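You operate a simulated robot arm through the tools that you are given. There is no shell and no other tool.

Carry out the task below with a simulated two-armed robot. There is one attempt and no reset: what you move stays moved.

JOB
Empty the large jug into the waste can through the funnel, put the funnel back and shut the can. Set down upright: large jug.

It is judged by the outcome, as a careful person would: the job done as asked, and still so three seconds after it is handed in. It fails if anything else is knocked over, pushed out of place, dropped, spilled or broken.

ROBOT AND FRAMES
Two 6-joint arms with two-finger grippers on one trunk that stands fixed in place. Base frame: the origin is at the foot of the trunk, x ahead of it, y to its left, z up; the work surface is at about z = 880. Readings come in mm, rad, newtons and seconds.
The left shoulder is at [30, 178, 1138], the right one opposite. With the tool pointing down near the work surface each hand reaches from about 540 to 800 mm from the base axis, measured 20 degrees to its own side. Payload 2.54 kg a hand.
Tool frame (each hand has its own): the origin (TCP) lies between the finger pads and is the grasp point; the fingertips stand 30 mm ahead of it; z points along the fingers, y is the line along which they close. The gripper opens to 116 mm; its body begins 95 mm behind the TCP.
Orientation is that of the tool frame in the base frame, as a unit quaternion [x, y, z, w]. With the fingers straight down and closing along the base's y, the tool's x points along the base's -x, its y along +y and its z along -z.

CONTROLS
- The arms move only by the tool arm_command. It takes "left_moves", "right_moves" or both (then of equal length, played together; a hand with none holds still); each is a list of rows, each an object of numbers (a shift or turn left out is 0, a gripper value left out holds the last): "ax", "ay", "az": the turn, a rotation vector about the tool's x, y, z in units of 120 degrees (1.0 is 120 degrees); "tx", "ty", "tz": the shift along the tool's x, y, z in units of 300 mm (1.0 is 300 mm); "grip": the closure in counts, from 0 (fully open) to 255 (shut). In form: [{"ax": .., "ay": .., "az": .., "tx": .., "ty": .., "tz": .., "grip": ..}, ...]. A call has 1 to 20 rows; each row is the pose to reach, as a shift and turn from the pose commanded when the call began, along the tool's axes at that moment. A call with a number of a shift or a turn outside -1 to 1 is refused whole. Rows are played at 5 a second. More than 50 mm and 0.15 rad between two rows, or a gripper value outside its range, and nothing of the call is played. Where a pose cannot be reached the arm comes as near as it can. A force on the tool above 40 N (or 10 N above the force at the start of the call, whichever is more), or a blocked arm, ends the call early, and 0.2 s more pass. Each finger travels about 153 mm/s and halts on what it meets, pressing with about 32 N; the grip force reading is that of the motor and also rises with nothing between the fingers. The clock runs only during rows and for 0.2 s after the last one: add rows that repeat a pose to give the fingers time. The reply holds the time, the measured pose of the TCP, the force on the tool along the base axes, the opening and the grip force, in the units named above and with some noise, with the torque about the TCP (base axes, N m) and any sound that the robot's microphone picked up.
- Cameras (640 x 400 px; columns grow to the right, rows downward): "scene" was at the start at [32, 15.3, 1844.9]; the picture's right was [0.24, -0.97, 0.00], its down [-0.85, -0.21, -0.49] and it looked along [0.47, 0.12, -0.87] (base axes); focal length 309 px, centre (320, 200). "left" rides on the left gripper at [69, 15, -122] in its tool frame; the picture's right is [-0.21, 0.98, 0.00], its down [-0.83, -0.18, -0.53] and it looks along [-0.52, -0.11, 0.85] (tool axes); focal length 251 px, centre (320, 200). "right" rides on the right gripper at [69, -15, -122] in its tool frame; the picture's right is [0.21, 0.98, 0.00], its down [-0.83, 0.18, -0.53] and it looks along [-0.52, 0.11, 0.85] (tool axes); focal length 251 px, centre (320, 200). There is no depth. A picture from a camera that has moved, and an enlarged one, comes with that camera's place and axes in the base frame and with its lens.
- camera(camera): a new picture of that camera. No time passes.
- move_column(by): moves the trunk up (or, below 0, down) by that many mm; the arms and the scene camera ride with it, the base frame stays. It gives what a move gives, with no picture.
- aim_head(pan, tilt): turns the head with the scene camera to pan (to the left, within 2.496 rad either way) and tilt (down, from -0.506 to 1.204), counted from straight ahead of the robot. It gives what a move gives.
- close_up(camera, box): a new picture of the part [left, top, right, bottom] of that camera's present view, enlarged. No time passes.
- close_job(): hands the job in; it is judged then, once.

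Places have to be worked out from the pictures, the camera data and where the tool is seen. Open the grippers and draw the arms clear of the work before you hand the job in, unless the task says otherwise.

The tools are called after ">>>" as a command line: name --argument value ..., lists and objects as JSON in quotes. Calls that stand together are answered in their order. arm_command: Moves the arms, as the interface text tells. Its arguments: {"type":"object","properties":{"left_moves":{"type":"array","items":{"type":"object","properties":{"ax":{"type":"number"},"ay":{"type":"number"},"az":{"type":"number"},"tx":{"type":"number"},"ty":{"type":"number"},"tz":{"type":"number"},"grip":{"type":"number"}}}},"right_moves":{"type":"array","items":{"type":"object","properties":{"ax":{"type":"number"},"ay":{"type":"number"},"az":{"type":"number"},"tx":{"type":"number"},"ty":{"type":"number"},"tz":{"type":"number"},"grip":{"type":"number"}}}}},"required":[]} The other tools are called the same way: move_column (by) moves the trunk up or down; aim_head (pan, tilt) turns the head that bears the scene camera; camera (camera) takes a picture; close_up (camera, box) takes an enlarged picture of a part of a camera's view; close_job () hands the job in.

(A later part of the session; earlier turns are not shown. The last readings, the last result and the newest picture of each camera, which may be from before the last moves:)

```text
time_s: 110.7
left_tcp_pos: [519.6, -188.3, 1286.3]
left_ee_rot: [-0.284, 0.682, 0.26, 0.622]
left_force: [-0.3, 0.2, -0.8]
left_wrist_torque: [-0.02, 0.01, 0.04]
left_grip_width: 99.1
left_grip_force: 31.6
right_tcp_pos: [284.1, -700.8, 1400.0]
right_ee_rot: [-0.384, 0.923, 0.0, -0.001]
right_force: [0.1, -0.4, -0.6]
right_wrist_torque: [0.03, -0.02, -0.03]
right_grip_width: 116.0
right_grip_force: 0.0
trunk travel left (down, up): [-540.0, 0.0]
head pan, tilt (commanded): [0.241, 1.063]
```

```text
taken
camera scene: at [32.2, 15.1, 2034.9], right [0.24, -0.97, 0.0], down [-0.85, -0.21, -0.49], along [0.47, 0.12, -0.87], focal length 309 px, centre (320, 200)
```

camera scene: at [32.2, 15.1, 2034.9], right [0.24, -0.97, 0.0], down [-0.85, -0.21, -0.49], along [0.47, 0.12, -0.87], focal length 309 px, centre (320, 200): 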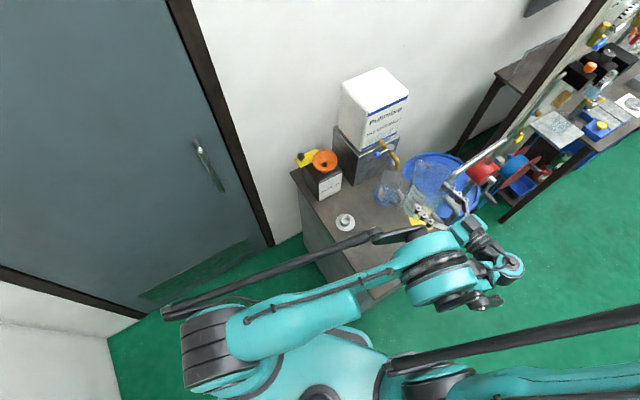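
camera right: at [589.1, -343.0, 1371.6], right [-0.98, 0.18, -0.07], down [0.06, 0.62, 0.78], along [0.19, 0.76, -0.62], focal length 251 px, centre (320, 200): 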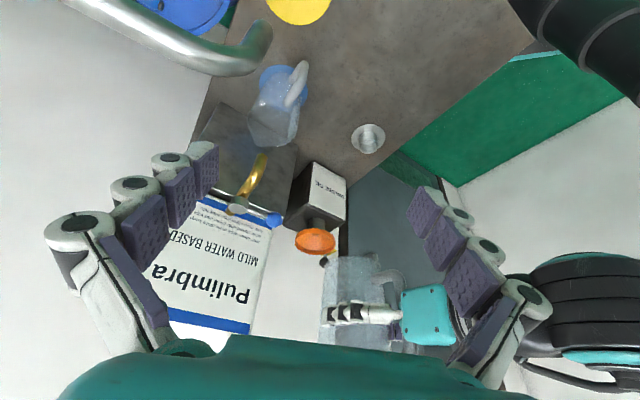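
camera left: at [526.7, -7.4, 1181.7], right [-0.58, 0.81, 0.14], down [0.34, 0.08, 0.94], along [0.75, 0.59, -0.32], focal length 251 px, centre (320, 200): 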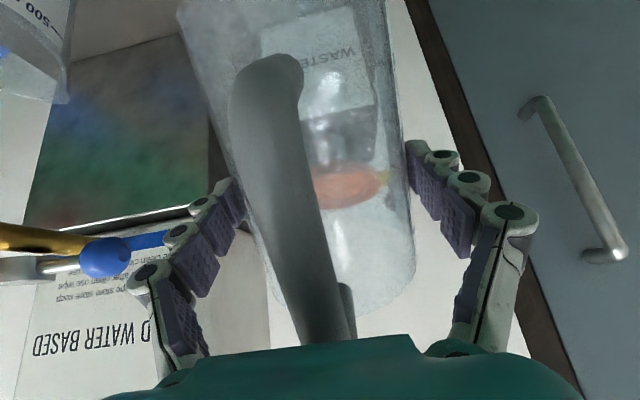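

The jug is above its old spot. I lower the trunk by 300 mm, leaving about 10 mm, and check.

>>> move_column --by -300

>>> close_up --camera "scene" --box '[380, 160, 492, 230]'

>>> camera --camera "left"

```text
time_s: 113.7
left_tcp_pos: [519.7, -187.1, 987.3]
left_ee_rot: [-0.284, 0.683, 0.258, 0.621]
left_force: [-0.3, -0.1, -1.0]
left_wrist_torque: [-0.01, 0.0, 0.02]
left_grip_width: 99.0
left_grip_force: 32.2
right_tcp_pos: [283.5, -701.0, 1099.9]
right_ee_rot: [-0.384, 0.923, -0.001, -0.001]
right_force: [0.7, -0.2, -0.4]
right_wrist_torque: [0.01, 0.0, 0.02]
right_grip_width: 115.9
right_grip_force: 0.0
trunk travel left (down, up): [-240.0, 300.0]
head pan, tilt (commanded): [0.241, 1.063]
```

```text
5.71 times, centred on (436, 195) of scene
camera zoom: at [31.9, 15.0, 1735.0], right [0.24, -0.97, 0.0], down [-0.85, -0.21, -0.49], along [0.47, 0.12, -0.87], focal length 1763 px, centre (-343, 229)
```

zoom: 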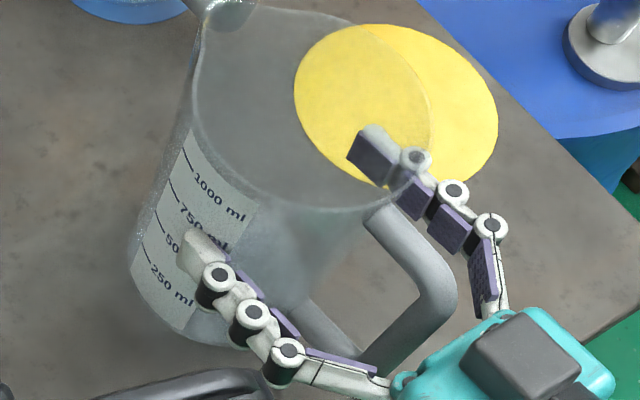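

```text
taken
camera left: at [419.6, -267.2, 928.9], right [-0.68, 0.7, 0.21], down [-0.19, -0.45, 0.87], along [0.71, 0.55, 0.44], focal length 251 px, centre (320, 200)
```

left: 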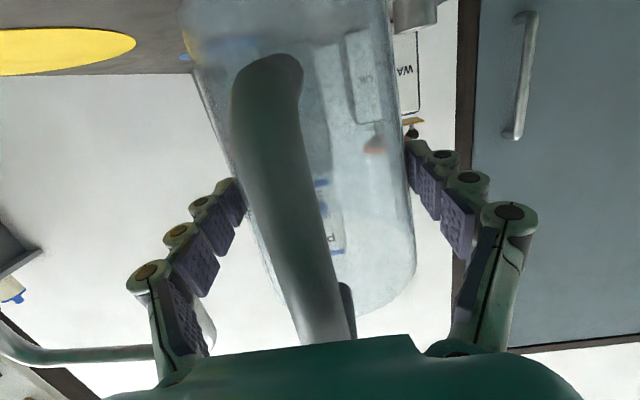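

The empty jug hangs about 13 mm above the table. I lower 11 mm more and then feel for the contact.

>>> move_column --by -11

>>> move_column --by -2

```text
time_s: 114.2
left_tcp_pos: [519.7, -188.2, 977.0]
left_ee_rot: [-0.284, 0.682, 0.259, 0.622]
left_force: [-0.4, -0.6, -0.5]
left_wrist_torque: [-0.03, 0.0, 0.0]
left_grip_width: 98.9
left_grip_force: 32.2
right_tcp_pos: [284.3, -700.4, 1088.2]
right_ee_rot: [-0.384, 0.924, 0.0, -0.001]
right_force: [0.1, -0.2, -0.5]
right_wrist_torque: [0.0, -0.01, 0.02]
right_grip_width: 116.2
right_grip_force: 0.0
trunk travel left (down, up): [-229.0, 311.0]
head pan, tilt (commanded): [0.241, 1.063]
```

```text
time_s: 114.8
left_tcp_pos: [520.4, -186.9, 974.2]
left_ee_rot: [-0.283, 0.683, 0.258, 0.622]
left_force: [0.3, 0.2, -0.6]
left_wrist_torque: [0.0, 0.05, -0.01]
left_grip_width: 99.1
left_grip_force: 31.5
right_tcp_pos: [283.2, -699.7, 1086.2]
right_ee_rot: [-0.384, 0.924, -0.001, -0.002]
right_force: [0.0, -0.6, 0.7]
right_wrist_torque: [0.02, 0.04, -0.04]
right_grip_width: 116.0
right_grip_force: 0.1
trunk travel left (down, up): [-227.0, 313.0]
head pan, tilt (commanded): [0.241, 1.063]
```

No clear contact yet; I lower in 1 mm steps until the force changes.

>>> move_column --by -1

>>> move_column --by -1

```text
time_s: 115.3
left_tcp_pos: [521.3, -188.0, 974.6]
left_ee_rot: [-0.284, 0.681, 0.26, 0.623]
left_force: [2.3, -1.1, 9.0]
left_wrist_torque: [-0.04, 0.08, 0.0]
left_grip_width: 98.9
left_grip_force: 31.9
right_tcp_pos: [284.1, -700.3, 1085.8]
right_ee_rot: [-0.384, 0.923, -0.001, -0.001]
right_force: [-0.3, 0.1, -0.1]
right_wrist_torque: [-0.02, 0.0, -0.01]
right_grip_width: 116.0
right_grip_force: 0.0
trunk travel left (down, up): [-226.0, 314.0]
head pan, tilt (commanded): [0.241, 1.063]
```

```text
time_s: 115.8
left_tcp_pos: [519.4, -187.0, 974.3]
left_ee_rot: [-0.283, 0.681, 0.258, 0.624]
left_force: [5.9, -1.8, 25.3]
left_wrist_torque: [-0.08, 0.01, 0.04]
left_grip_width: 98.9
left_grip_force: 32.3
right_tcp_pos: [283.5, -700.7, 1084.8]
right_ee_rot: [-0.383, 0.924, 0.0, -0.001]
right_force: [-0.1, -0.6, -0.1]
right_wrist_torque: [0.0, 0.03, 0.02]
right_grip_width: 116.0
right_grip_force: 0.0
trunk travel left (down, up): [-225.0, 315.0]
head pan, tilt (commanded): [0.241, 1.063]
```

The jug stands on the table (25 N now); I back off 1 mm to relieve the load and then open the gripper.

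>>> move_column --by 1

>>> arm_command --left_moves '[{"grip": 40}, {"grip": 20}, {"grip": 0}, {"grip": 0}, {"grip": 0}]'

>>> close_up --camera "scene" --box '[380, 160, 492, 230]'

>>> camera --camera "left"

```text
time_s: 116.3
left_tcp_pos: [520.1, -187.9, 973.2]
left_ee_rot: [-0.284, 0.682, 0.259, 0.622]
left_force: [7.5, -2.0, 21.6]
left_wrist_torque: [0.01, -0.13, 0.0]
left_grip_width: 98.8
left_grip_force: 31.8
right_tcp_pos: [283.2, -700.7, 1085.3]
right_ee_rot: [-0.385, 0.923, -0.002, -0.001]
right_force: [-0.1, 1.0, 1.0]
right_wrist_torque: [0.02, -0.01, -0.01]
right_grip_width: 115.9
right_grip_force: 0.0
trunk travel left (down, up): [-226.0, 314.0]
head pan, tilt (commanded): [0.241, 1.063]
```

```text
time_s: 117.5
left_tcp_pos: [519.6, -187.3, 972.7]
left_ee_rot: [-0.284, 0.682, 0.26, 0.622]
left_force: [-0.5, 0.4, -0.1]
left_wrist_torque: [-0.01, 0.0, 0.03]
left_grip_width: 116.1
left_grip_force: 0.0
right_tcp_pos: [284.4, -700.6, 1084.4]
right_ee_rot: [-0.383, 0.924, -0.001, -0.001]
right_force: [0.7, -0.4, 0.3]
right_wrist_torque: [0.0, -0.01, -0.02]
right_grip_width: 116.0
right_grip_force: 0.1
trunk travel left (down, up): [-226.0, 314.0]
head pan, tilt (commanded): [0.241, 1.063]
```

```text
5.71 times, centred on (436, 195) of scene
camera zoom: at [31.9, 14.9, 1720.9], right [0.24, -0.97, 0.0], down [-0.85, -0.21, -0.49], along [0.47, 0.12, -0.87], focal length 1763 px, centre (-343, 229)
```

zoom: 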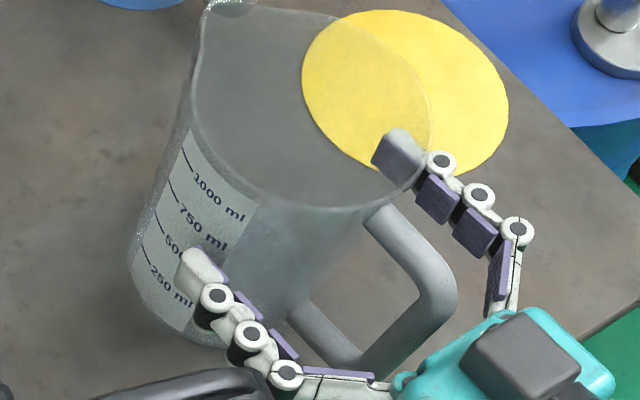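

```text
taken
camera left: at [419.6, -267.2, 914.8], right [-0.68, 0.7, 0.21], down [-0.19, -0.45, 0.87], along [0.71, 0.55, 0.44], focal length 251 px, centre (320, 200)
```

left: 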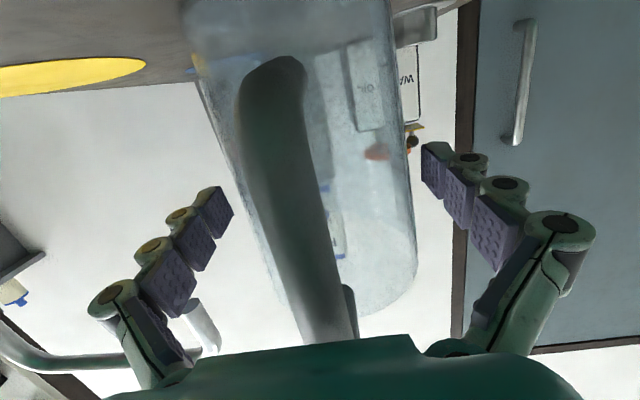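

The jug stands upright on its own. I centre the hand by 1.5 mm and back straight out, away from the jug and handle.

>>> arm_command --left_moves '[{"tx": 0.0, "ty": -0.005, "tz": 0.0}, {"tx": 0.003, "ty": -0.005, "tz": -0.032}, {"tx": 0.0078, "ty": -0.005, "tz": -0.084}, {"tx": 0.0136, "ty": -0.005, "tz": -0.146}, {"tx": 0.0195, "ty": -0.005, "tz": -0.21}, {"tx": 0.0244, "ty": -0.005, "tz": -0.263}, {"tx": 0.0293, "ty": -0.005, "tz": -0.3153}, {"tx": 0.0293, "ty": -0.005, "tz": -0.3153}]'

>>> camera --camera "left"

>>> close_up --camera "scene" --box '[370, 170, 530, 270]'

```text
time_s: 119.3
left_tcp_pos: [453.6, -255.4, 972.7]
left_ee_rot: [-0.284, 0.682, 0.259, 0.622]
left_force: [0.3, 0.3, 0.1]
left_wrist_torque: [0.0, 0.02, 0.0]
left_grip_width: 116.0
left_grip_force: 0.1
right_tcp_pos: [283.4, -700.3, 1084.0]
right_ee_rot: [-0.383, 0.924, 0.0, -0.001]
right_force: [0.8, 0.1, 0.3]
right_wrist_torque: [-0.03, 0.03, 0.01]
right_grip_width: 116.2
right_grip_force: 0.1
trunk travel left (down, up): [-226.0, 314.0]
head pan, tilt (commanded): [0.241, 1.063]
```

```text
taken
camera left: at [353.3, -335.3, 914.6], right [-0.68, 0.7, 0.21], down [-0.19, -0.45, 0.87], along [0.71, 0.55, 0.44], focal length 251 px, centre (320, 200)
```

left: 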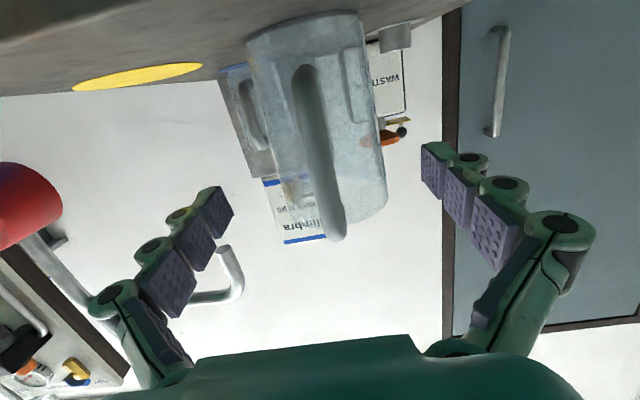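

```text
4.00 times, centred on (450, 220) of scene
camera zoom: at [32.2, 15.2, 1720.9], right [0.24, -0.97, 0.0], down [-0.85, -0.21, -0.49], along [0.47, 0.12, -0.87], focal length 1234 px, centre (-200, 120)
```

zoom: 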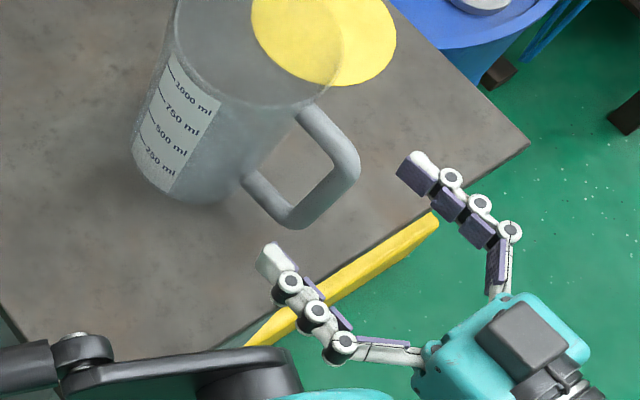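

The jug is back where it stood, upright and empty. I raise the trunk again so the left hand rises clear of the handle.

>>> move_column --by 312

>>> arm_command --left_moves '[{"ay": 0.0555, "tx": 0.0, "ty": 0.035, "tz": 0.04}, {"ay": 0.111, "tx": 0.0, "ty": 0.07, "tz": 0.08}, {"ay": 0.1665, "tx": 0.0, "ty": 0.1055, "tz": 0.12}, {"ay": 0.222, "tx": 0.0, "ty": 0.141, "tz": 0.16}, {"ay": 0.2775, "tx": 0.0, "ty": 0.176, "tz": 0.21}, {"ay": 0.333, "tx": 0.0, "ty": 0.211, "tz": 0.26}, {"ay": 0.333, "tx": 0.0, "ty": 0.211, "tz": 0.26}]'

>>> camera --camera "scene"

```text
time_s: 122.4
left_tcp_pos: [452.7, -255.1, 1285.2]
left_ee_rot: [-0.284, 0.683, 0.259, 0.622]
left_force: [0.1, 0.3, -0.3]
left_wrist_torque: [-0.02, 0.02, 0.01]
left_grip_width: 115.8
left_grip_force: 0.1
right_tcp_pos: [284.1, -700.0, 1397.1]
right_ee_rot: [-0.383, 0.924, -0.001, 0.0]
right_force: [-0.5, 0.6, -0.3]
right_wrist_torque: [0.0, 0.01, -0.03]
right_grip_width: 116.1
right_grip_force: 0.1
trunk travel left (down, up): [-538.0, 2.0]
head pan, tilt (commanded): [0.241, 1.063]
```

```text
time_s: 124.0
left_tcp_pos: [462.8, -158.0, 1278.1]
left_ee_rot: [-0.356, 0.854, 0.146, 0.35]
left_force: [0.2, 0.0, -0.2]
left_wrist_torque: [0.0, 0.01, 0.02]
left_grip_width: 116.0
left_grip_force: 0.1
right_tcp_pos: [284.0, -701.6, 1397.0]
right_ee_rot: [-0.383, 0.924, 0.0, -0.001]
right_force: [-0.2, -0.6, -0.8]
right_wrist_torque: [0.02, -0.01, -0.02]
right_grip_width: 116.0
right_grip_force: 0.1
trunk travel left (down, up): [-538.0, 2.0]
head pan, tilt (commanded): [0.241, 1.063]
```

```text
taken
camera scene: at [31.5, 13.9, 2032.9], right [0.24, -0.97, 0.0], down [-0.85, -0.21, -0.49], along [0.47, 0.12, -0.87], focal length 309 px, centre (320, 200)
```

scene: 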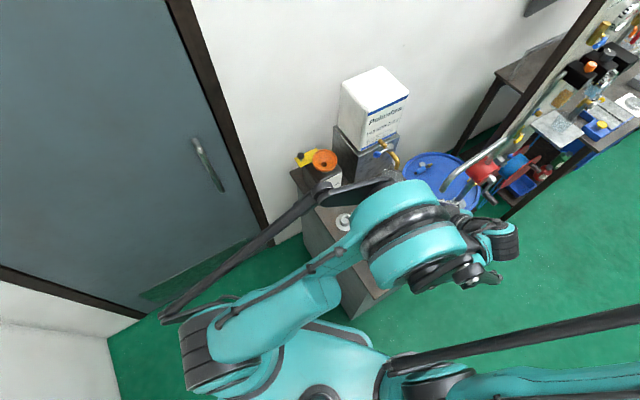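

Continuing, I bring the left hand back to pointing straight down over the table's middle.

>>> arm_command --left_moves '[{"ay": 0.0472, "tx": -0.0519, "ty": 0.0296, "tz": 0.0209}, {"ay": 0.0944, "tx": -0.1038, "ty": 0.0593, "tz": 0.0418}, {"ay": 0.1416, "tx": -0.1556, "ty": 0.0889, "tz": 0.0626}, {"ay": 0.1888, "tx": -0.2075, "ty": 0.1185, "tz": 0.0835}, {"ay": 0.2359, "tx": -0.2594, "ty": 0.1481, "tz": 0.1044}, {"ay": 0.2831, "tx": -0.3113, "ty": 0.1778, "tz": 0.1253}, {"ay": 0.3303, "tx": -0.3631, "ty": 0.2074, "tz": 0.1461}, {"ay": 0.3775, "tx": -0.415, "ty": 0.237, "tz": 0.167}, {"ay": 0.3775, "tx": -0.415, "ty": 0.237, "tz": 0.167}]'

>>> camera --camera "left"

>>> camera --camera "scene"

```text
time_s: 126.0
left_tcp_pos: [500.2, -18.6, 1329.0]
left_ee_rot: [-0.385, 0.923, -0.001, -0.005]
left_force: [-0.7, -0.6, -0.9]
left_wrist_torque: [-0.02, 0.0, 0.01]
left_grip_width: 115.8
left_grip_force: 0.0
right_tcp_pos: [282.9, -701.1, 1396.2]
right_ee_rot: [-0.383, 0.924, 0.0, -0.001]
right_force: [-0.4, 0.0, -0.4]
right_wrist_torque: [-0.04, -0.03, -0.03]
right_grip_width: 116.3
right_grip_force: 0.2
trunk travel left (down, up): [-538.0, 2.0]
head pan, tilt (commanded): [0.241, 1.063]
```

```text
taken
camera left: at [442.5, -55.8, 1452.2], right [-0.54, 0.84, 0.0], down [0.72, 0.46, 0.53], along [0.44, 0.28, -0.85], focal length 251 px, centre (320, 200)
```

left: 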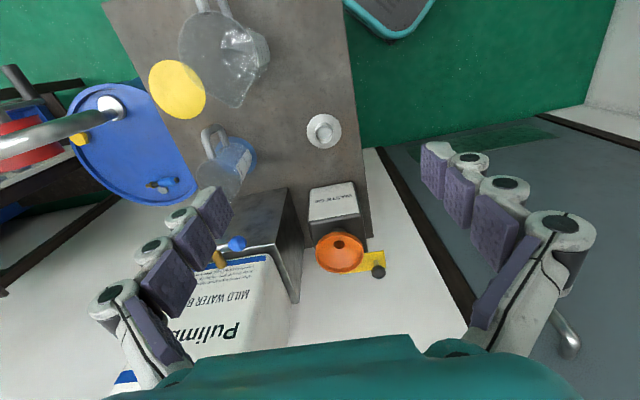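

```text
taken
camera scene: at [31.5, 13.9, 2032.9], right [0.24, -0.97, 0.0], down [-0.85, -0.21, -0.49], along [0.47, 0.12, -0.87], focal length 309 px, centre (320, 200)
```

scene: 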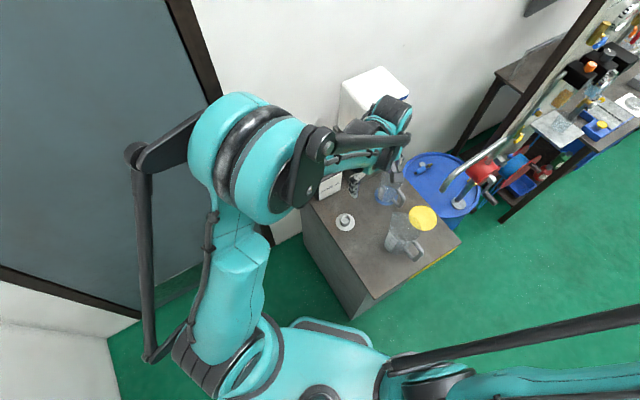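

Left hand is pointing down again. I lower the trunk to its original height, as in the earlier funnel work.

>>> move_column --by -188

>>> arm_command --left_moves '[{"tz": -0.1}, {"tz": -0.2}, {"tx": -0.1, "ty": 0.01, "tz": -0.3}, {"tx": -0.22, "ty": 0.02, "tz": -0.34}, {"tx": -0.36, "ty": 0.03, "tz": -0.34}, {"tx": -0.5, "ty": 0.04, "tz": -0.34}, {"tx": -0.64, "ty": 0.05, "tz": -0.34}, {"tx": -0.78, "ty": 0.06, "tz": -0.34}, {"tx": -0.9, "ty": 0.065, "tz": -0.34}, {"tx": -0.9, "ty": 0.065, "tz": -0.34}]'

>>> camera --camera "left"

>>> camera --camera "scene"

```text
time_s: 128.1
left_tcp_pos: [501.3, -18.9, 1141.4]
left_ee_rot: [-0.384, 0.923, -0.003, -0.005]
left_force: [-0.4, 0.1, -0.7]
left_wrist_torque: [0.02, 0.03, -0.01]
left_grip_width: 116.0
left_grip_force: 0.0
right_tcp_pos: [283.7, -700.9, 1209.0]
right_ee_rot: [-0.383, 0.924, 0.0, 0.0]
right_force: [0.4, 0.3, 0.0]
right_wrist_torque: [-0.05, -0.02, 0.03]
right_grip_width: 116.2
right_grip_force: 0.0
trunk travel left (down, up): [-350.0, 190.0]
head pan, tilt (commanded): [0.241, 1.063]
```

```text
time_s: 130.3
left_tcp_pos: [678.0, 186.6, 1240.9]
left_ee_rot: [-0.385, 0.923, -0.002, -0.003]
left_force: [-0.1, 0.7, 0.6]
left_wrist_torque: [0.1, -0.04, -0.01]
left_grip_width: 115.8
left_grip_force: 0.1
right_tcp_pos: [281.5, -701.7, 1209.0]
right_ee_rot: [-0.383, 0.924, 0.0, 0.0]
right_force: [0.3, -0.5, -0.1]
right_wrist_torque: [-0.01, -0.05, 0.0]
right_grip_width: 116.4
right_grip_force: 0.0
trunk travel left (down, up): [-350.0, 190.0]
head pan, tilt (commanded): [0.241, 1.063]
```

```text
taken
camera left: at [619.2, 149.5, 1362.5], right [-0.54, 0.84, 0.0], down [0.71, 0.46, 0.53], along [0.44, 0.28, -0.85], focal length 251 px, centre (320, 200)
```

left: 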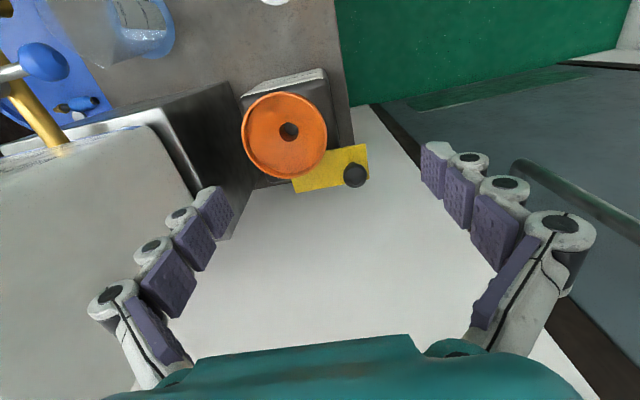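

```text
taken
camera scene: at [30.9, 14.2, 1845.0], right [0.24, -0.97, 0.0], down [-0.85, -0.21, -0.49], along [0.47, 0.12, -0.87], focal length 309 px, centre (320, 200)
```

scene: 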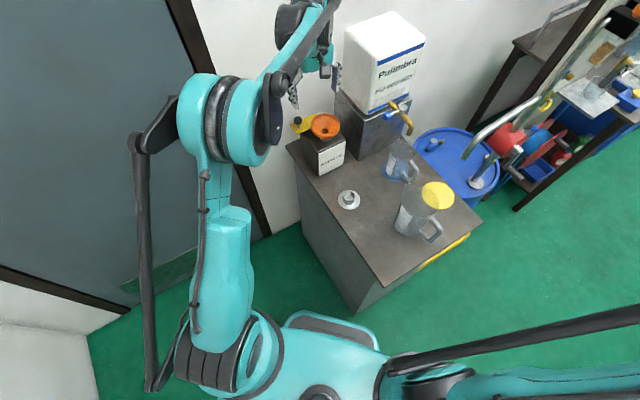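

Good clear view. I check the funnel and the can top for residue and re-measure the funnel's position.

>>> close_up --camera "left" --box '[225, 60, 385, 200]'

>>> close_up --camera "scene" --box '[286, 95, 366, 175]'

>>> close_up --camera "scene" --box '[330, 130, 480, 250]'

```text
2.86 times, centred on (305, 130) of left
camera zoom: at [619.2, 149.5, 1362.5], right [-0.54, 0.84, 0.0], down [0.71, 0.46, 0.53], along [0.44, 0.28, -0.85], focal length 718 px, centre (363, 400)
```

zoom: 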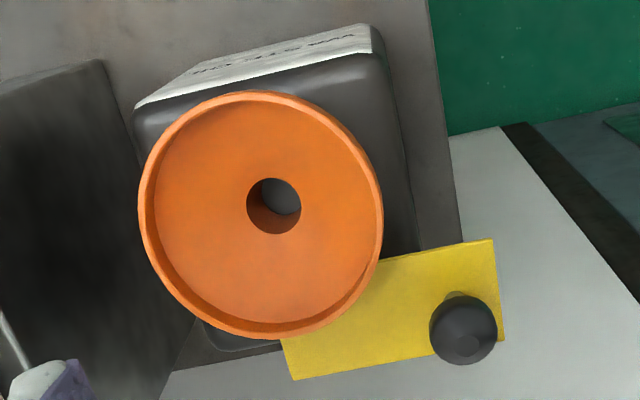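

```text
5.00 times, centred on (326, 135) of scene
camera zoom: at [30.9, 14.2, 1845.0], right [0.24, -0.97, 0.0], down [-0.85, -0.21, -0.49], along [0.47, 0.12, -0.87], focal length 1543 px, centre (290, 525)
```

zoom: 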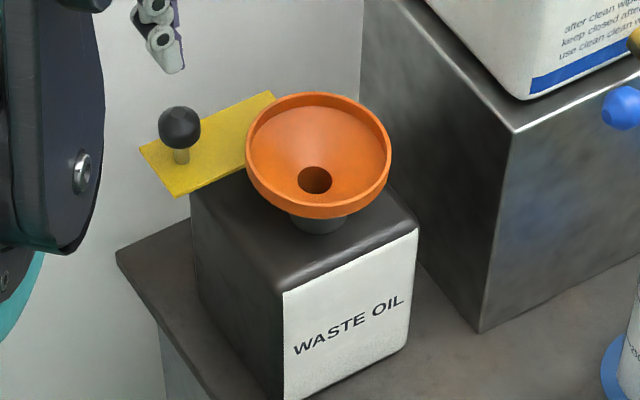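

```text
3.33 times, centred on (405, 190) of scene
camera zoom: at [30.9, 14.2, 1845.0], right [0.24, -0.97, 0.0], down [-0.85, -0.21, -0.49], along [0.47, 0.12, -0.87], focal length 1028 px, centre (37, 233)
```

zoom: 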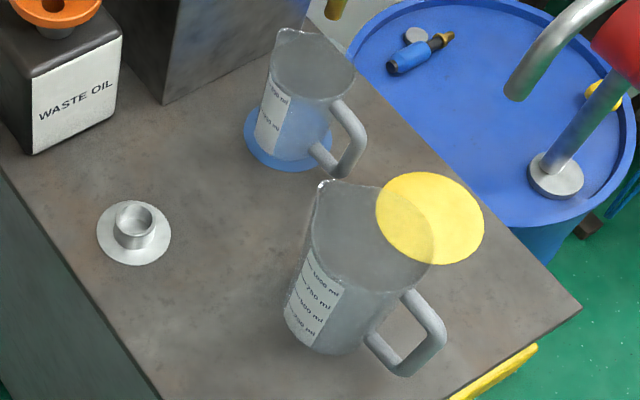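

No residue or spill anywhere: the table, can and funnel are clean. I position the left hand over the funnel at (717, 164) and stop about 55 mm above the gripping height to check alignment.

>>> arm_command --left_moves '[{"tx": -0.0207, "ty": -0.0725, "tz": 0.0}, {"tx": -0.0413, "ty": -0.145, "tz": 0.0}, {"tx": -0.0413, "ty": -0.145, "tz": 0.12}, {"tx": -0.0413, "ty": -0.145, "tz": 0.22}, {"tx": -0.0413, "ty": -0.145, "tz": 0.3}, {"tx": -0.0413, "ty": -0.145, "tz": 0.3}]'

>>> camera --camera "left"

>>> close_up --camera "scene" --box '[280, 80, 408, 160]'

```text
time_s: 131.7
left_tcp_pos: [716.8, 165.7, 1151.4]
left_ee_rot: [-0.384, 0.923, -0.002, -0.005]
left_force: [-0.9, -0.3, -0.1]
left_wrist_torque: [0.03, 0.02, 0.01]
left_grip_width: 115.8
left_grip_force: 0.0
right_tcp_pos: [284.2, -700.5, 1209.1]
right_ee_rot: [-0.384, 0.923, -0.001, -0.001]
right_force: [-0.7, 0.6, 0.1]
right_wrist_torque: [0.04, 0.05, 0.0]
right_grip_width: 116.1
right_grip_force: 0.2
trunk travel left (down, up): [-350.0, 190.0]
head pan, tilt (commanded): [0.241, 1.063]
```

```text
taken
camera left: at [659.0, 128.2, 1272.5], right [-0.54, 0.84, 0.0], down [0.71, 0.46, 0.53], along [0.44, 0.28, -0.85], focal length 251 px, centre (320, 200)
```

left: 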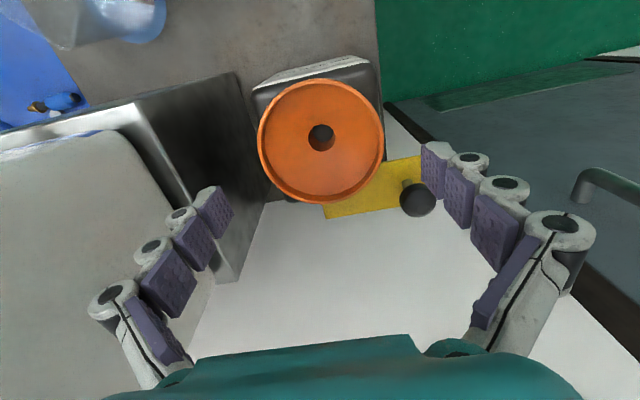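

```text
5.00 times, centred on (344, 120) of scene
camera zoom: at [31.7, 15.0, 1845.0], right [0.24, -0.97, 0.0], down [-0.85, -0.21, -0.49], along [0.47, 0.12, -0.87], focal length 1543 px, centre (200, 600)
```

zoom: 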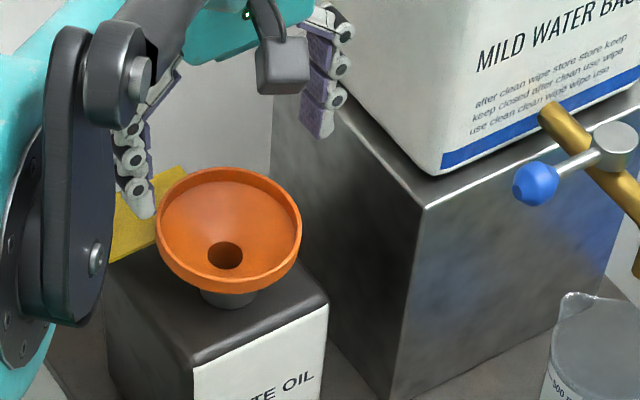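

The funnel is centred under the hand. I lower to TCP z≈1101 (the same relative grip as before), correct a 0.6° tilt, and close on the rim.

>>> arm_command --left_moves '[{"tz": 0.06, "ay": -0.002}, {"tz": 0.12, "ay": -0.005}, {"tz": 0.168, "ay": -0.005}, {"tz": 0.168, "ay": -0.005}]'

>>> camera --camera "left"

>>> close_up --camera "scene" --box '[280, 80, 408, 160]'

```text
time_s: 132.7
left_tcp_pos: [716.5, 164.7, 1100.0]
left_ee_rot: [-0.385, 0.923, 0.0, 0.001]
left_force: [0.3, 0.2, 0.0]
left_wrist_torque: [0.03, 0.0, 0.02]
left_grip_width: 116.1
left_grip_force: 0.1
right_tcp_pos: [284.3, -700.8, 1209.6]
right_ee_rot: [-0.383, 0.924, -0.001, 0.0]
right_force: [1.2, -0.4, -0.3]
right_wrist_torque: [0.0, -0.02, 0.02]
right_grip_width: 116.0
right_grip_force: 0.1
trunk travel left (down, up): [-350.0, 190.0]
head pan, tilt (commanded): [0.241, 1.063]
```

```text
taken
camera left: at [657.9, 127.0, 1221.6], right [-0.54, 0.84, 0.0], down [0.71, 0.46, 0.53], along [0.45, 0.29, -0.85], focal length 251 px, centre (320, 200)
```

left: 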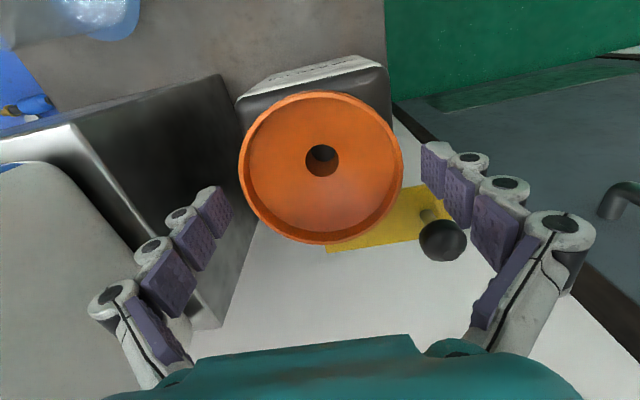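

```text
5.00 times, centred on (344, 120) of scene
camera zoom: at [31.7, 15.0, 1844.9], right [0.24, -0.97, 0.0], down [-0.85, -0.21, -0.49], along [0.47, 0.12, -0.87], focal length 1543 px, centre (200, 600)
```

zoom: 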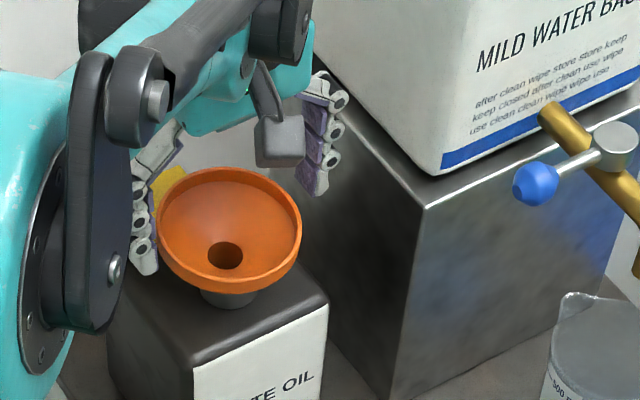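

Aligned. I close the gripper on the funnel rim.

>>> arm_command --left_moves '[{"tx": 0.005, "grip": 0}, {"tx": 0.005, "grip": 120}, {"tx": 0.005, "grip": 120}, {"tx": 0.005, "grip": 120}, {"tx": 0.005, "grip": 120}]'

>>> camera --camera "left"

```text
time_s: 133.9
left_tcp_pos: [715.7, 162.5, 1100.7]
left_ee_rot: [-0.384, 0.923, 0.0, 0.0]
left_force: [-0.6, 0.3, 0.9]
left_wrist_torque: [-0.02, 0.03, -0.04]
left_grip_width: 96.0
left_grip_force: 31.6
right_tcp_pos: [284.0, -700.7, 1209.8]
right_ee_rot: [-0.383, 0.924, 0.0, -0.001]
right_force: [0.4, 0.4, 1.0]
right_wrist_torque: [-0.04, 0.02, -0.01]
right_grip_width: 115.9
right_grip_force: 0.1
trunk travel left (down, up): [-350.0, 190.0]
head pan, tilt (commanded): [0.241, 1.063]
```

```text
taken
camera left: at [656.8, 125.9, 1221.9], right [-0.54, 0.84, 0.0], down [0.71, 0.46, 0.53], along [0.45, 0.29, -0.85], focal length 251 px, centre (320, 200)
```

left: 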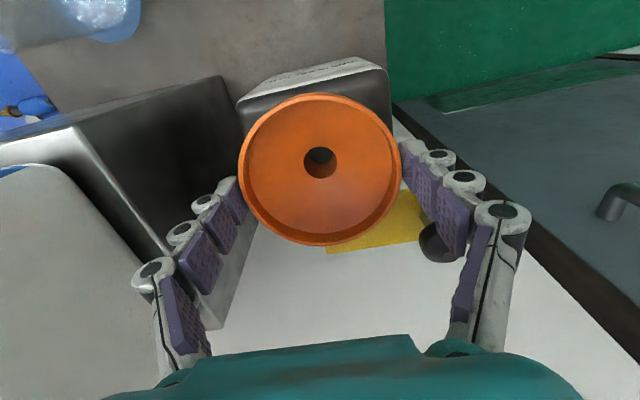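

The funnel is held (96 mm, 32 N). I lift it straight out of the neck.

>>> arm_command --left_moves '[{"tz": -0.03, "grip": 120}, {"tz": -0.08, "grip": 120}, {"tz": -0.14, "grip": 120}, {"tz": -0.2, "grip": 120}, {"tz": -0.23, "grip": 120}, {"tz": -0.23, "grip": 120}]'

>>> camera --camera "left"

>>> close_up --camera "scene" --box '[280, 80, 408, 160]'

```text
time_s: 135.3
left_tcp_pos: [715.8, 163.7, 1170.1]
left_ee_rot: [-0.384, 0.924, -0.001, 0.0]
left_force: [-0.3, 0.2, 0.1]
left_wrist_torque: [0.01, 0.05, 0.03]
left_grip_width: 95.8
left_grip_force: 32.0
right_tcp_pos: [284.3, -700.5, 1208.6]
right_ee_rot: [-0.384, 0.923, 0.0, 0.0]
right_force: [0.2, 0.2, 0.2]
right_wrist_torque: [-0.01, -0.02, 0.0]
right_grip_width: 115.9
right_grip_force: 0.1
trunk travel left (down, up): [-350.0, 190.0]
head pan, tilt (commanded): [0.241, 1.063]
```

```text
taken
camera left: at [657.0, 125.8, 1291.5], right [-0.54, 0.84, 0.0], down [0.71, 0.46, 0.53], along [0.45, 0.29, -0.85], focal length 251 px, centre (320, 200)
```

left: 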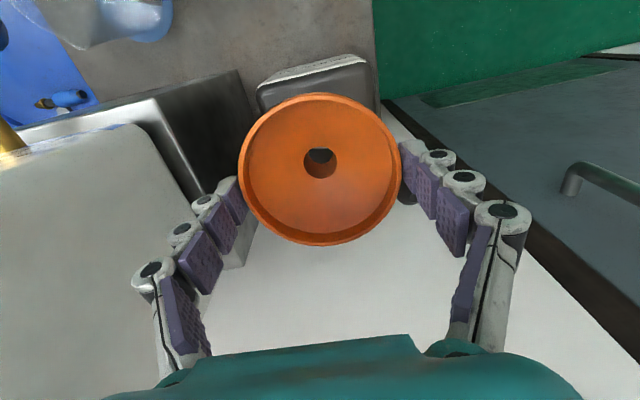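

```text
5.00 times, centred on (344, 120) of scene
camera zoom: at [32.2, 15.1, 1844.9], right [0.24, -0.97, 0.0], down [-0.85, -0.21, -0.49], along [0.47, 0.12, -0.87], focal length 1543 px, centre (200, 600)
```

zoom: 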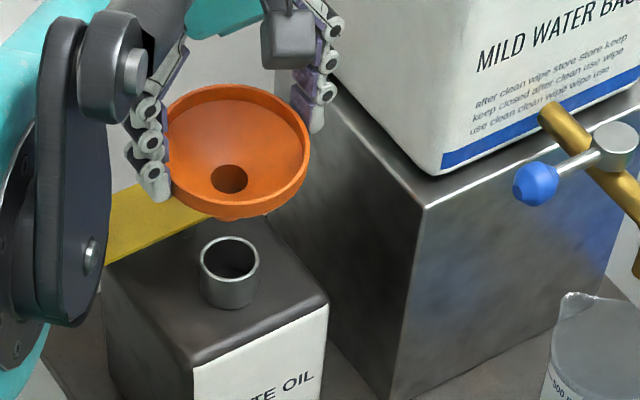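

The funnel is out and held level. I carry it back over its stand at (577.5, 41.6) at the same height.

>>> arm_command --left_moves '[{"tx": 0.04, "ty": 0.0026, "grip": 120}, {"tx": 0.12, "ty": 0.0078, "grip": 120}, {"tx": 0.22, "ty": 0.0144, "grip": 120}, {"tx": 0.32, "ty": 0.0209, "grip": 120}, {"tx": 0.42, "ty": 0.0274, "grip": 120}, {"tx": 0.51, "ty": 0.0333, "grip": 120}, {"tx": 0.575, "ty": 0.0375, "grip": 120}, {"tx": 0.613, "ty": 0.04, "grip": 120}, {"tx": 0.613, "ty": 0.04, "grip": 120}]'

>>> camera --camera "left"

>>> close_up --camera "scene" --box '[286, 120, 414, 200]'

```text
time_s: 137.3
left_tcp_pos: [577.2, 42.4, 1169.2]
left_ee_rot: [-0.384, 0.923, 0.0, 0.0]
left_force: [0.3, -1.1, 0.0]
left_wrist_torque: [0.01, 0.01, 0.03]
left_grip_width: 96.3
left_grip_force: 32.2
right_tcp_pos: [285.4, -701.4, 1209.8]
right_ee_rot: [-0.384, 0.923, 0.0, 0.0]
right_force: [0.9, -0.4, 0.0]
right_wrist_torque: [0.02, 0.02, -0.05]
right_grip_width: 116.0
right_grip_force: 0.1
trunk travel left (down, up): [-350.0, 190.0]
head pan, tilt (commanded): [0.241, 1.063]
```

```text
taken
camera left: at [518.5, 3.9, 1290.7], right [-0.54, 0.84, 0.0], down [0.71, 0.46, 0.53], along [0.45, 0.29, -0.85], focal length 251 px, centre (320, 200)
```

left: 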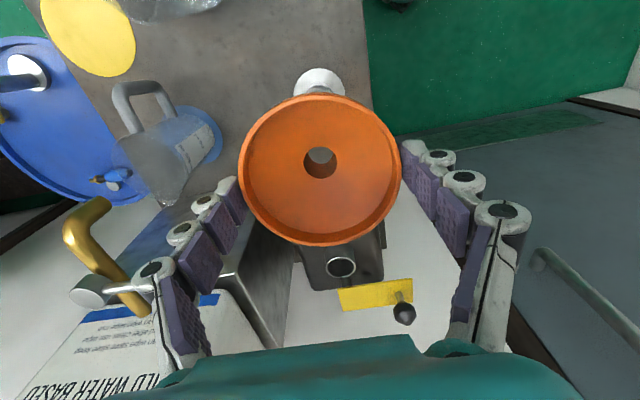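

```text
5.00 times, centred on (350, 160) of scene
camera zoom: at [32.4, 15.2, 1844.9], right [0.24, -0.97, 0.0], down [-0.85, -0.21, -0.49], along [0.47, 0.12, -0.87], focal length 1543 px, centre (170, 400)
```

zoom: 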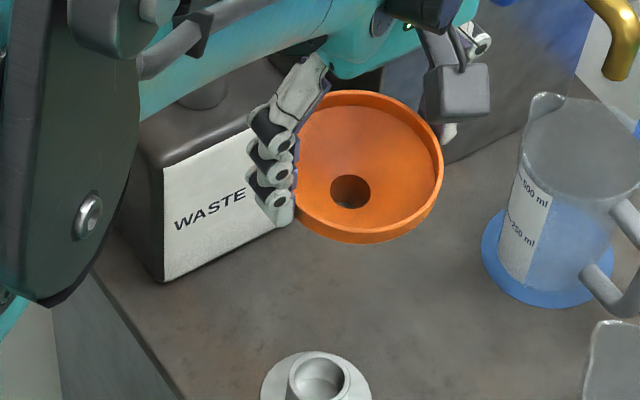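

Over the stand. I lower to TCP z≈1000, so the stem tip is still about 20 mm above the stand's tube, and check the alignment.

>>> arm_command --left_moves '[{"tz": 0.08, "grip": 120}, {"tz": 0.19, "grip": 120}, {"tz": 0.3, "grip": 120}, {"tz": 0.41, "grip": 120}, {"tz": 0.5, "grip": 120}, {"tz": 0.563, "grip": 120}, {"tz": 0.563, "grip": 120}]'

>>> camera --camera "left"

>>> close_up --camera "scene" --box '[302, 150, 398, 210]'

```text
time_s: 138.9
left_tcp_pos: [577.5, 42.3, 1000.6]
left_ee_rot: [-0.384, 0.923, -0.001, 0.0]
left_force: [-0.5, 0.0, -0.9]
left_wrist_torque: [-0.03, -0.02, 0.01]
left_grip_width: 96.2
left_grip_force: 32.0
right_tcp_pos: [283.4, -701.3, 1209.5]
right_ee_rot: [-0.383, 0.924, -0.001, 0.0]
right_force: [0.5, 0.0, -0.2]
right_wrist_torque: [0.02, -0.02, 0.01]
right_grip_width: 115.7
right_grip_force: 0.0
trunk travel left (down, up): [-350.0, 190.0]
head pan, tilt (commanded): [0.241, 1.063]
```

```text
taken
camera left: at [518.8, 4.1, 1122.2], right [-0.54, 0.84, 0.0], down [0.71, 0.46, 0.53], along [0.45, 0.29, -0.85], focal length 251 px, centre (320, 200)
```

left: 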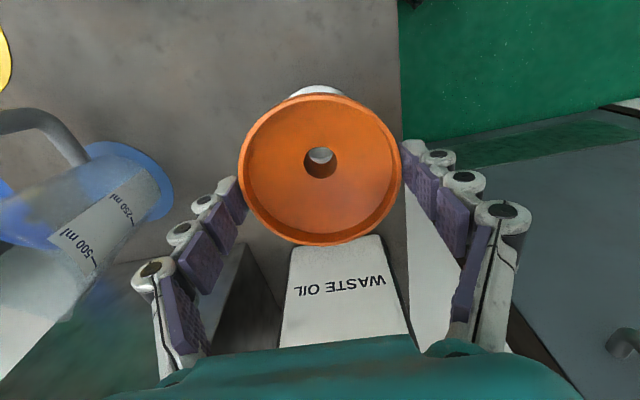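

```text
6.67 times, centred on (350, 180) of scene
camera zoom: at [31.6, 15.1, 1845.0], right [0.24, -0.97, 0.0], down [-0.85, -0.21, -0.49], along [0.47, 0.12, -0.87], focal length 2057 px, centre (120, 333)
```

zoom: 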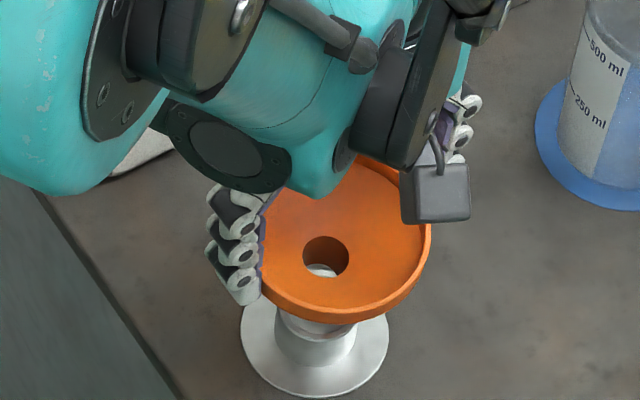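

The stem is right above the stand's tube. I lower it into the stand to TCP z≈955 and check the force.

>>> arm_command --left_moves '[{"tz": 0.04, "grip": 120}, {"tz": 0.08, "grip": 120}, {"tz": 0.11, "grip": 120}, {"tz": 0.135, "grip": 120}, {"tz": 0.15, "grip": 120}, {"tz": 0.15, "grip": 120}]'

>>> close_up --camera "scene" --box '[302, 150, 398, 210]'

```text
time_s: 140.3
left_tcp_pos: [577.8, 43.0, 956.9]
left_ee_rot: [-0.384, 0.923, 0.0, 0.0]
left_force: [-0.4, 0.2, -1.2]
left_wrist_torque: [0.03, 0.0, -0.02]
left_grip_width: 96.2
left_grip_force: 31.5
right_tcp_pos: [284.0, -700.4, 1208.6]
right_ee_rot: [-0.384, 0.923, 0.0, -0.001]
right_force: [-0.1, -0.2, -0.3]
right_wrist_torque: [-0.03, 0.04, -0.02]
right_grip_width: 116.0
right_grip_force: 0.1
trunk travel left (down, up): [-350.0, 190.0]
head pan, tilt (commanded): [0.241, 1.063]
```

```text
6.67 times, centred on (350, 180) of scene
camera zoom: at [32.0, 15.0, 1844.9], right [0.24, -0.97, 0.0], down [-0.85, -0.21, -0.49], along [0.47, 0.12, -0.87], focal length 2057 px, centre (120, 333)
```

zoom: 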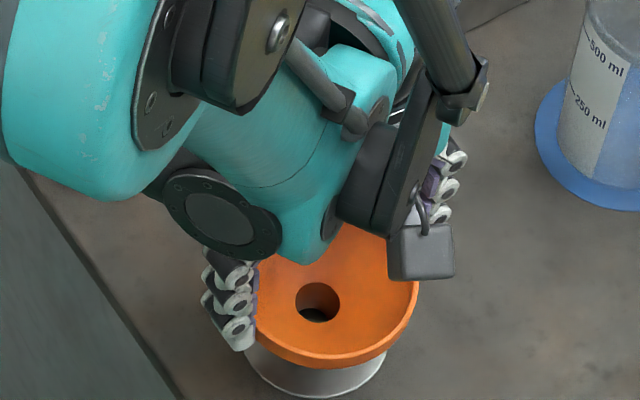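

The stem is inside the tube, no contact yet. I lower another 3-5 mm until it seats.

>>> arm_command --left_moves '[{"tz": 0.005, "grip": 120}, {"tz": 0.01, "grip": 120}, {"tz": 0.01, "grip": 120}]'

>>> arm_command --left_moves '[{"tz": 0.004, "grip": 120}, {"tz": 0.008, "grip": 120}, {"tz": 0.008, "grip": 120}]'

```text
time_s: 141.1
left_tcp_pos: [577.3, 42.8, 952.3]
left_ee_rot: [-0.385, 0.923, 0.0, 0.0]
left_force: [1.1, 0.1, -0.7]
left_wrist_torque: [0.05, -0.05, -0.02]
left_grip_width: 96.5
left_grip_force: 31.7
right_tcp_pos: [283.8, -701.1, 1209.3]
right_ee_rot: [-0.384, 0.924, 0.0, 0.0]
right_force: [-0.6, 0.1, 0.0]
right_wrist_torque: [0.03, 0.02, -0.02]
right_grip_width: 116.0
right_grip_force: 0.1
trunk travel left (down, up): [-350.0, 190.0]
head pan, tilt (commanded): [0.241, 1.063]
```

```text
time_s: 141.9
left_tcp_pos: [578.4, 41.5, 950.5]
left_ee_rot: [-0.384, 0.923, 0.0, 0.002]
left_force: [10.1, -0.4, 19.8]
left_wrist_torque: [-0.18, -0.15, 0.12]
left_grip_width: 96.3
left_grip_force: 32.0
right_tcp_pos: [283.4, -700.8, 1210.3]
right_ee_rot: [-0.384, 0.923, 0.0, -0.001]
right_force: [0.1, 0.7, 0.4]
right_wrist_torque: [0.0, 0.01, -0.03]
right_grip_width: 116.0
right_grip_force: 0.0
trunk travel left (down, up): [-350.0, 190.0]
head pan, tilt (commanded): [0.241, 1.063]
```

It is seated (20 N at z≈950.5). I relieve the load by about 1 mm and open the gripper.

>>> arm_command --left_moves '[{"tz": -0.004, "grip": 120}, {"tz": -0.004, "grip": 60}, {"tz": -0.004, "grip": 20}, {"tz": -0.004, "grip": 0}, {"tz": -0.004, "grip": 0}]'

>>> camera --camera "left"

```text
time_s: 143.1
left_tcp_pos: [577.2, 40.7, 950.7]
left_ee_rot: [-0.384, 0.923, 0.001, -0.001]
left_force: [-0.7, 0.1, -0.4]
left_wrist_torque: [-0.01, -0.01, -0.01]
left_grip_width: 115.7
left_grip_force: 0.1
right_tcp_pos: [283.3, -700.6, 1209.1]
right_ee_rot: [-0.383, 0.924, 0.0, -0.001]
right_force: [0.2, 0.8, -0.5]
right_wrist_torque: [-0.02, 0.0, -0.01]
right_grip_width: 116.0
right_grip_force: 0.1
trunk travel left (down, up): [-350.0, 190.0]
head pan, tilt (commanded): [0.241, 1.063]
```

```text
taken
camera left: at [518.2, 3.8, 1072.8], right [-0.54, 0.84, 0.0], down [0.71, 0.46, 0.53], along [0.45, 0.29, -0.85], focal length 251 px, centre (320, 200)
```

left: 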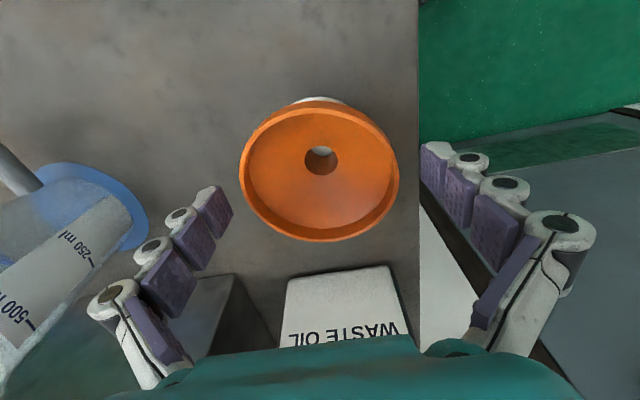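

The funnel rests in its stand. I lift the left hand away and check it from above.

>>> arm_command --left_moves '[{"tz": -0.05, "grip": 0}, {"tz": -0.15, "grip": 0}, {"tz": -0.3, "grip": 0}, {"tz": -0.45, "grip": 0}, {"tz": -0.6, "grip": 0}, {"tz": -0.75, "grip": 0}, {"tz": -0.88, "grip": 0}, {"tz": -0.88, "grip": 0}]'

>>> close_up --camera "scene" --box '[318, 170, 382, 210]'

>>> close_up --camera "left" --box '[240, 40, 400, 140]'

>>> camera --camera "left"

```text
time_s: 144.9
left_tcp_pos: [576.5, 40.3, 1216.2]
left_ee_rot: [-0.385, 0.923, 0.0, 0.0]
left_force: [0.2, -0.3, -0.5]
left_wrist_torque: [0.0, 0.02, -0.05]
left_grip_width: 116.1
left_grip_force: 0.0
right_tcp_pos: [285.2, -701.0, 1208.2]
right_ee_rot: [-0.384, 0.923, 0.0, -0.001]
right_force: [0.7, 0.1, -0.5]
right_wrist_torque: [0.01, 0.01, 0.01]
right_grip_width: 116.0
right_grip_force: 0.0
trunk travel left (down, up): [-350.0, 190.0]
head pan, tilt (commanded): [0.241, 1.063]
```

```text
10.00 times, centred on (350, 190) of scene
camera zoom: at [32.7, 15.0, 1844.9], right [0.24, -0.97, 0.0], down [-0.85, -0.21, -0.49], along [0.47, 0.12, -0.87], focal length 3086 px, centre (20, 300)
```

zoom: 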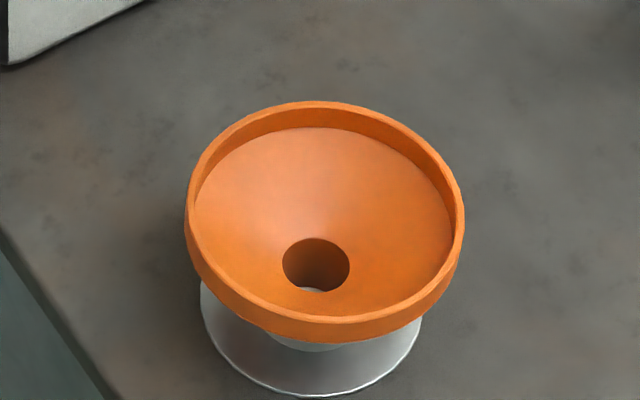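

```text
4.00 times, centred on (320, 90) of left
camera zoom: at [518.2, 3.3, 1337.1], right [-0.54, 0.84, 0.0], down [0.71, 0.46, 0.53], along [0.45, 0.29, -0.85], focal length 1006 px, centre (320, 640)
```

zoom: 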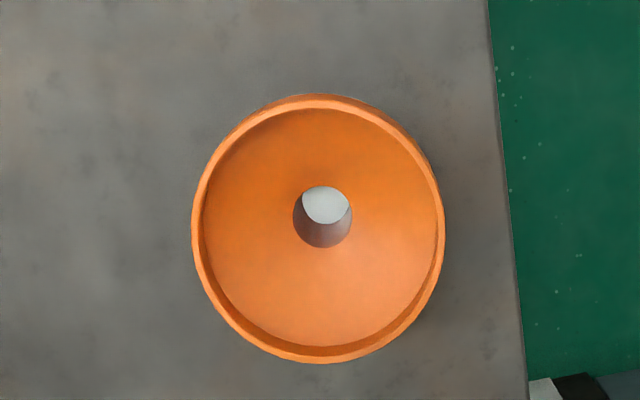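

```text
taken
camera left: at [518.2, 3.3, 1337.1], right [-0.54, 0.84, 0.0], down [0.71, 0.46, 0.53], along [0.45, 0.29, -0.85], focal length 251 px, centre (320, 200)
```

left: 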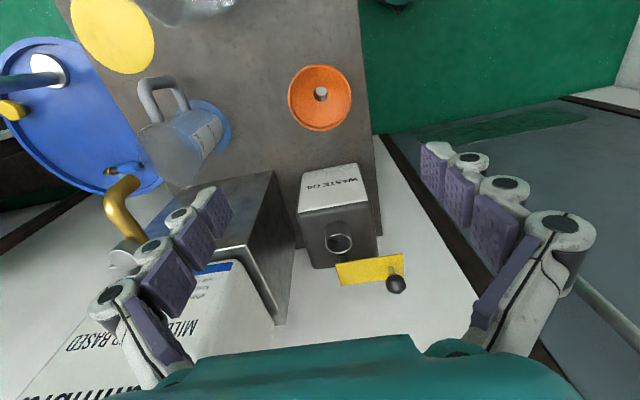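

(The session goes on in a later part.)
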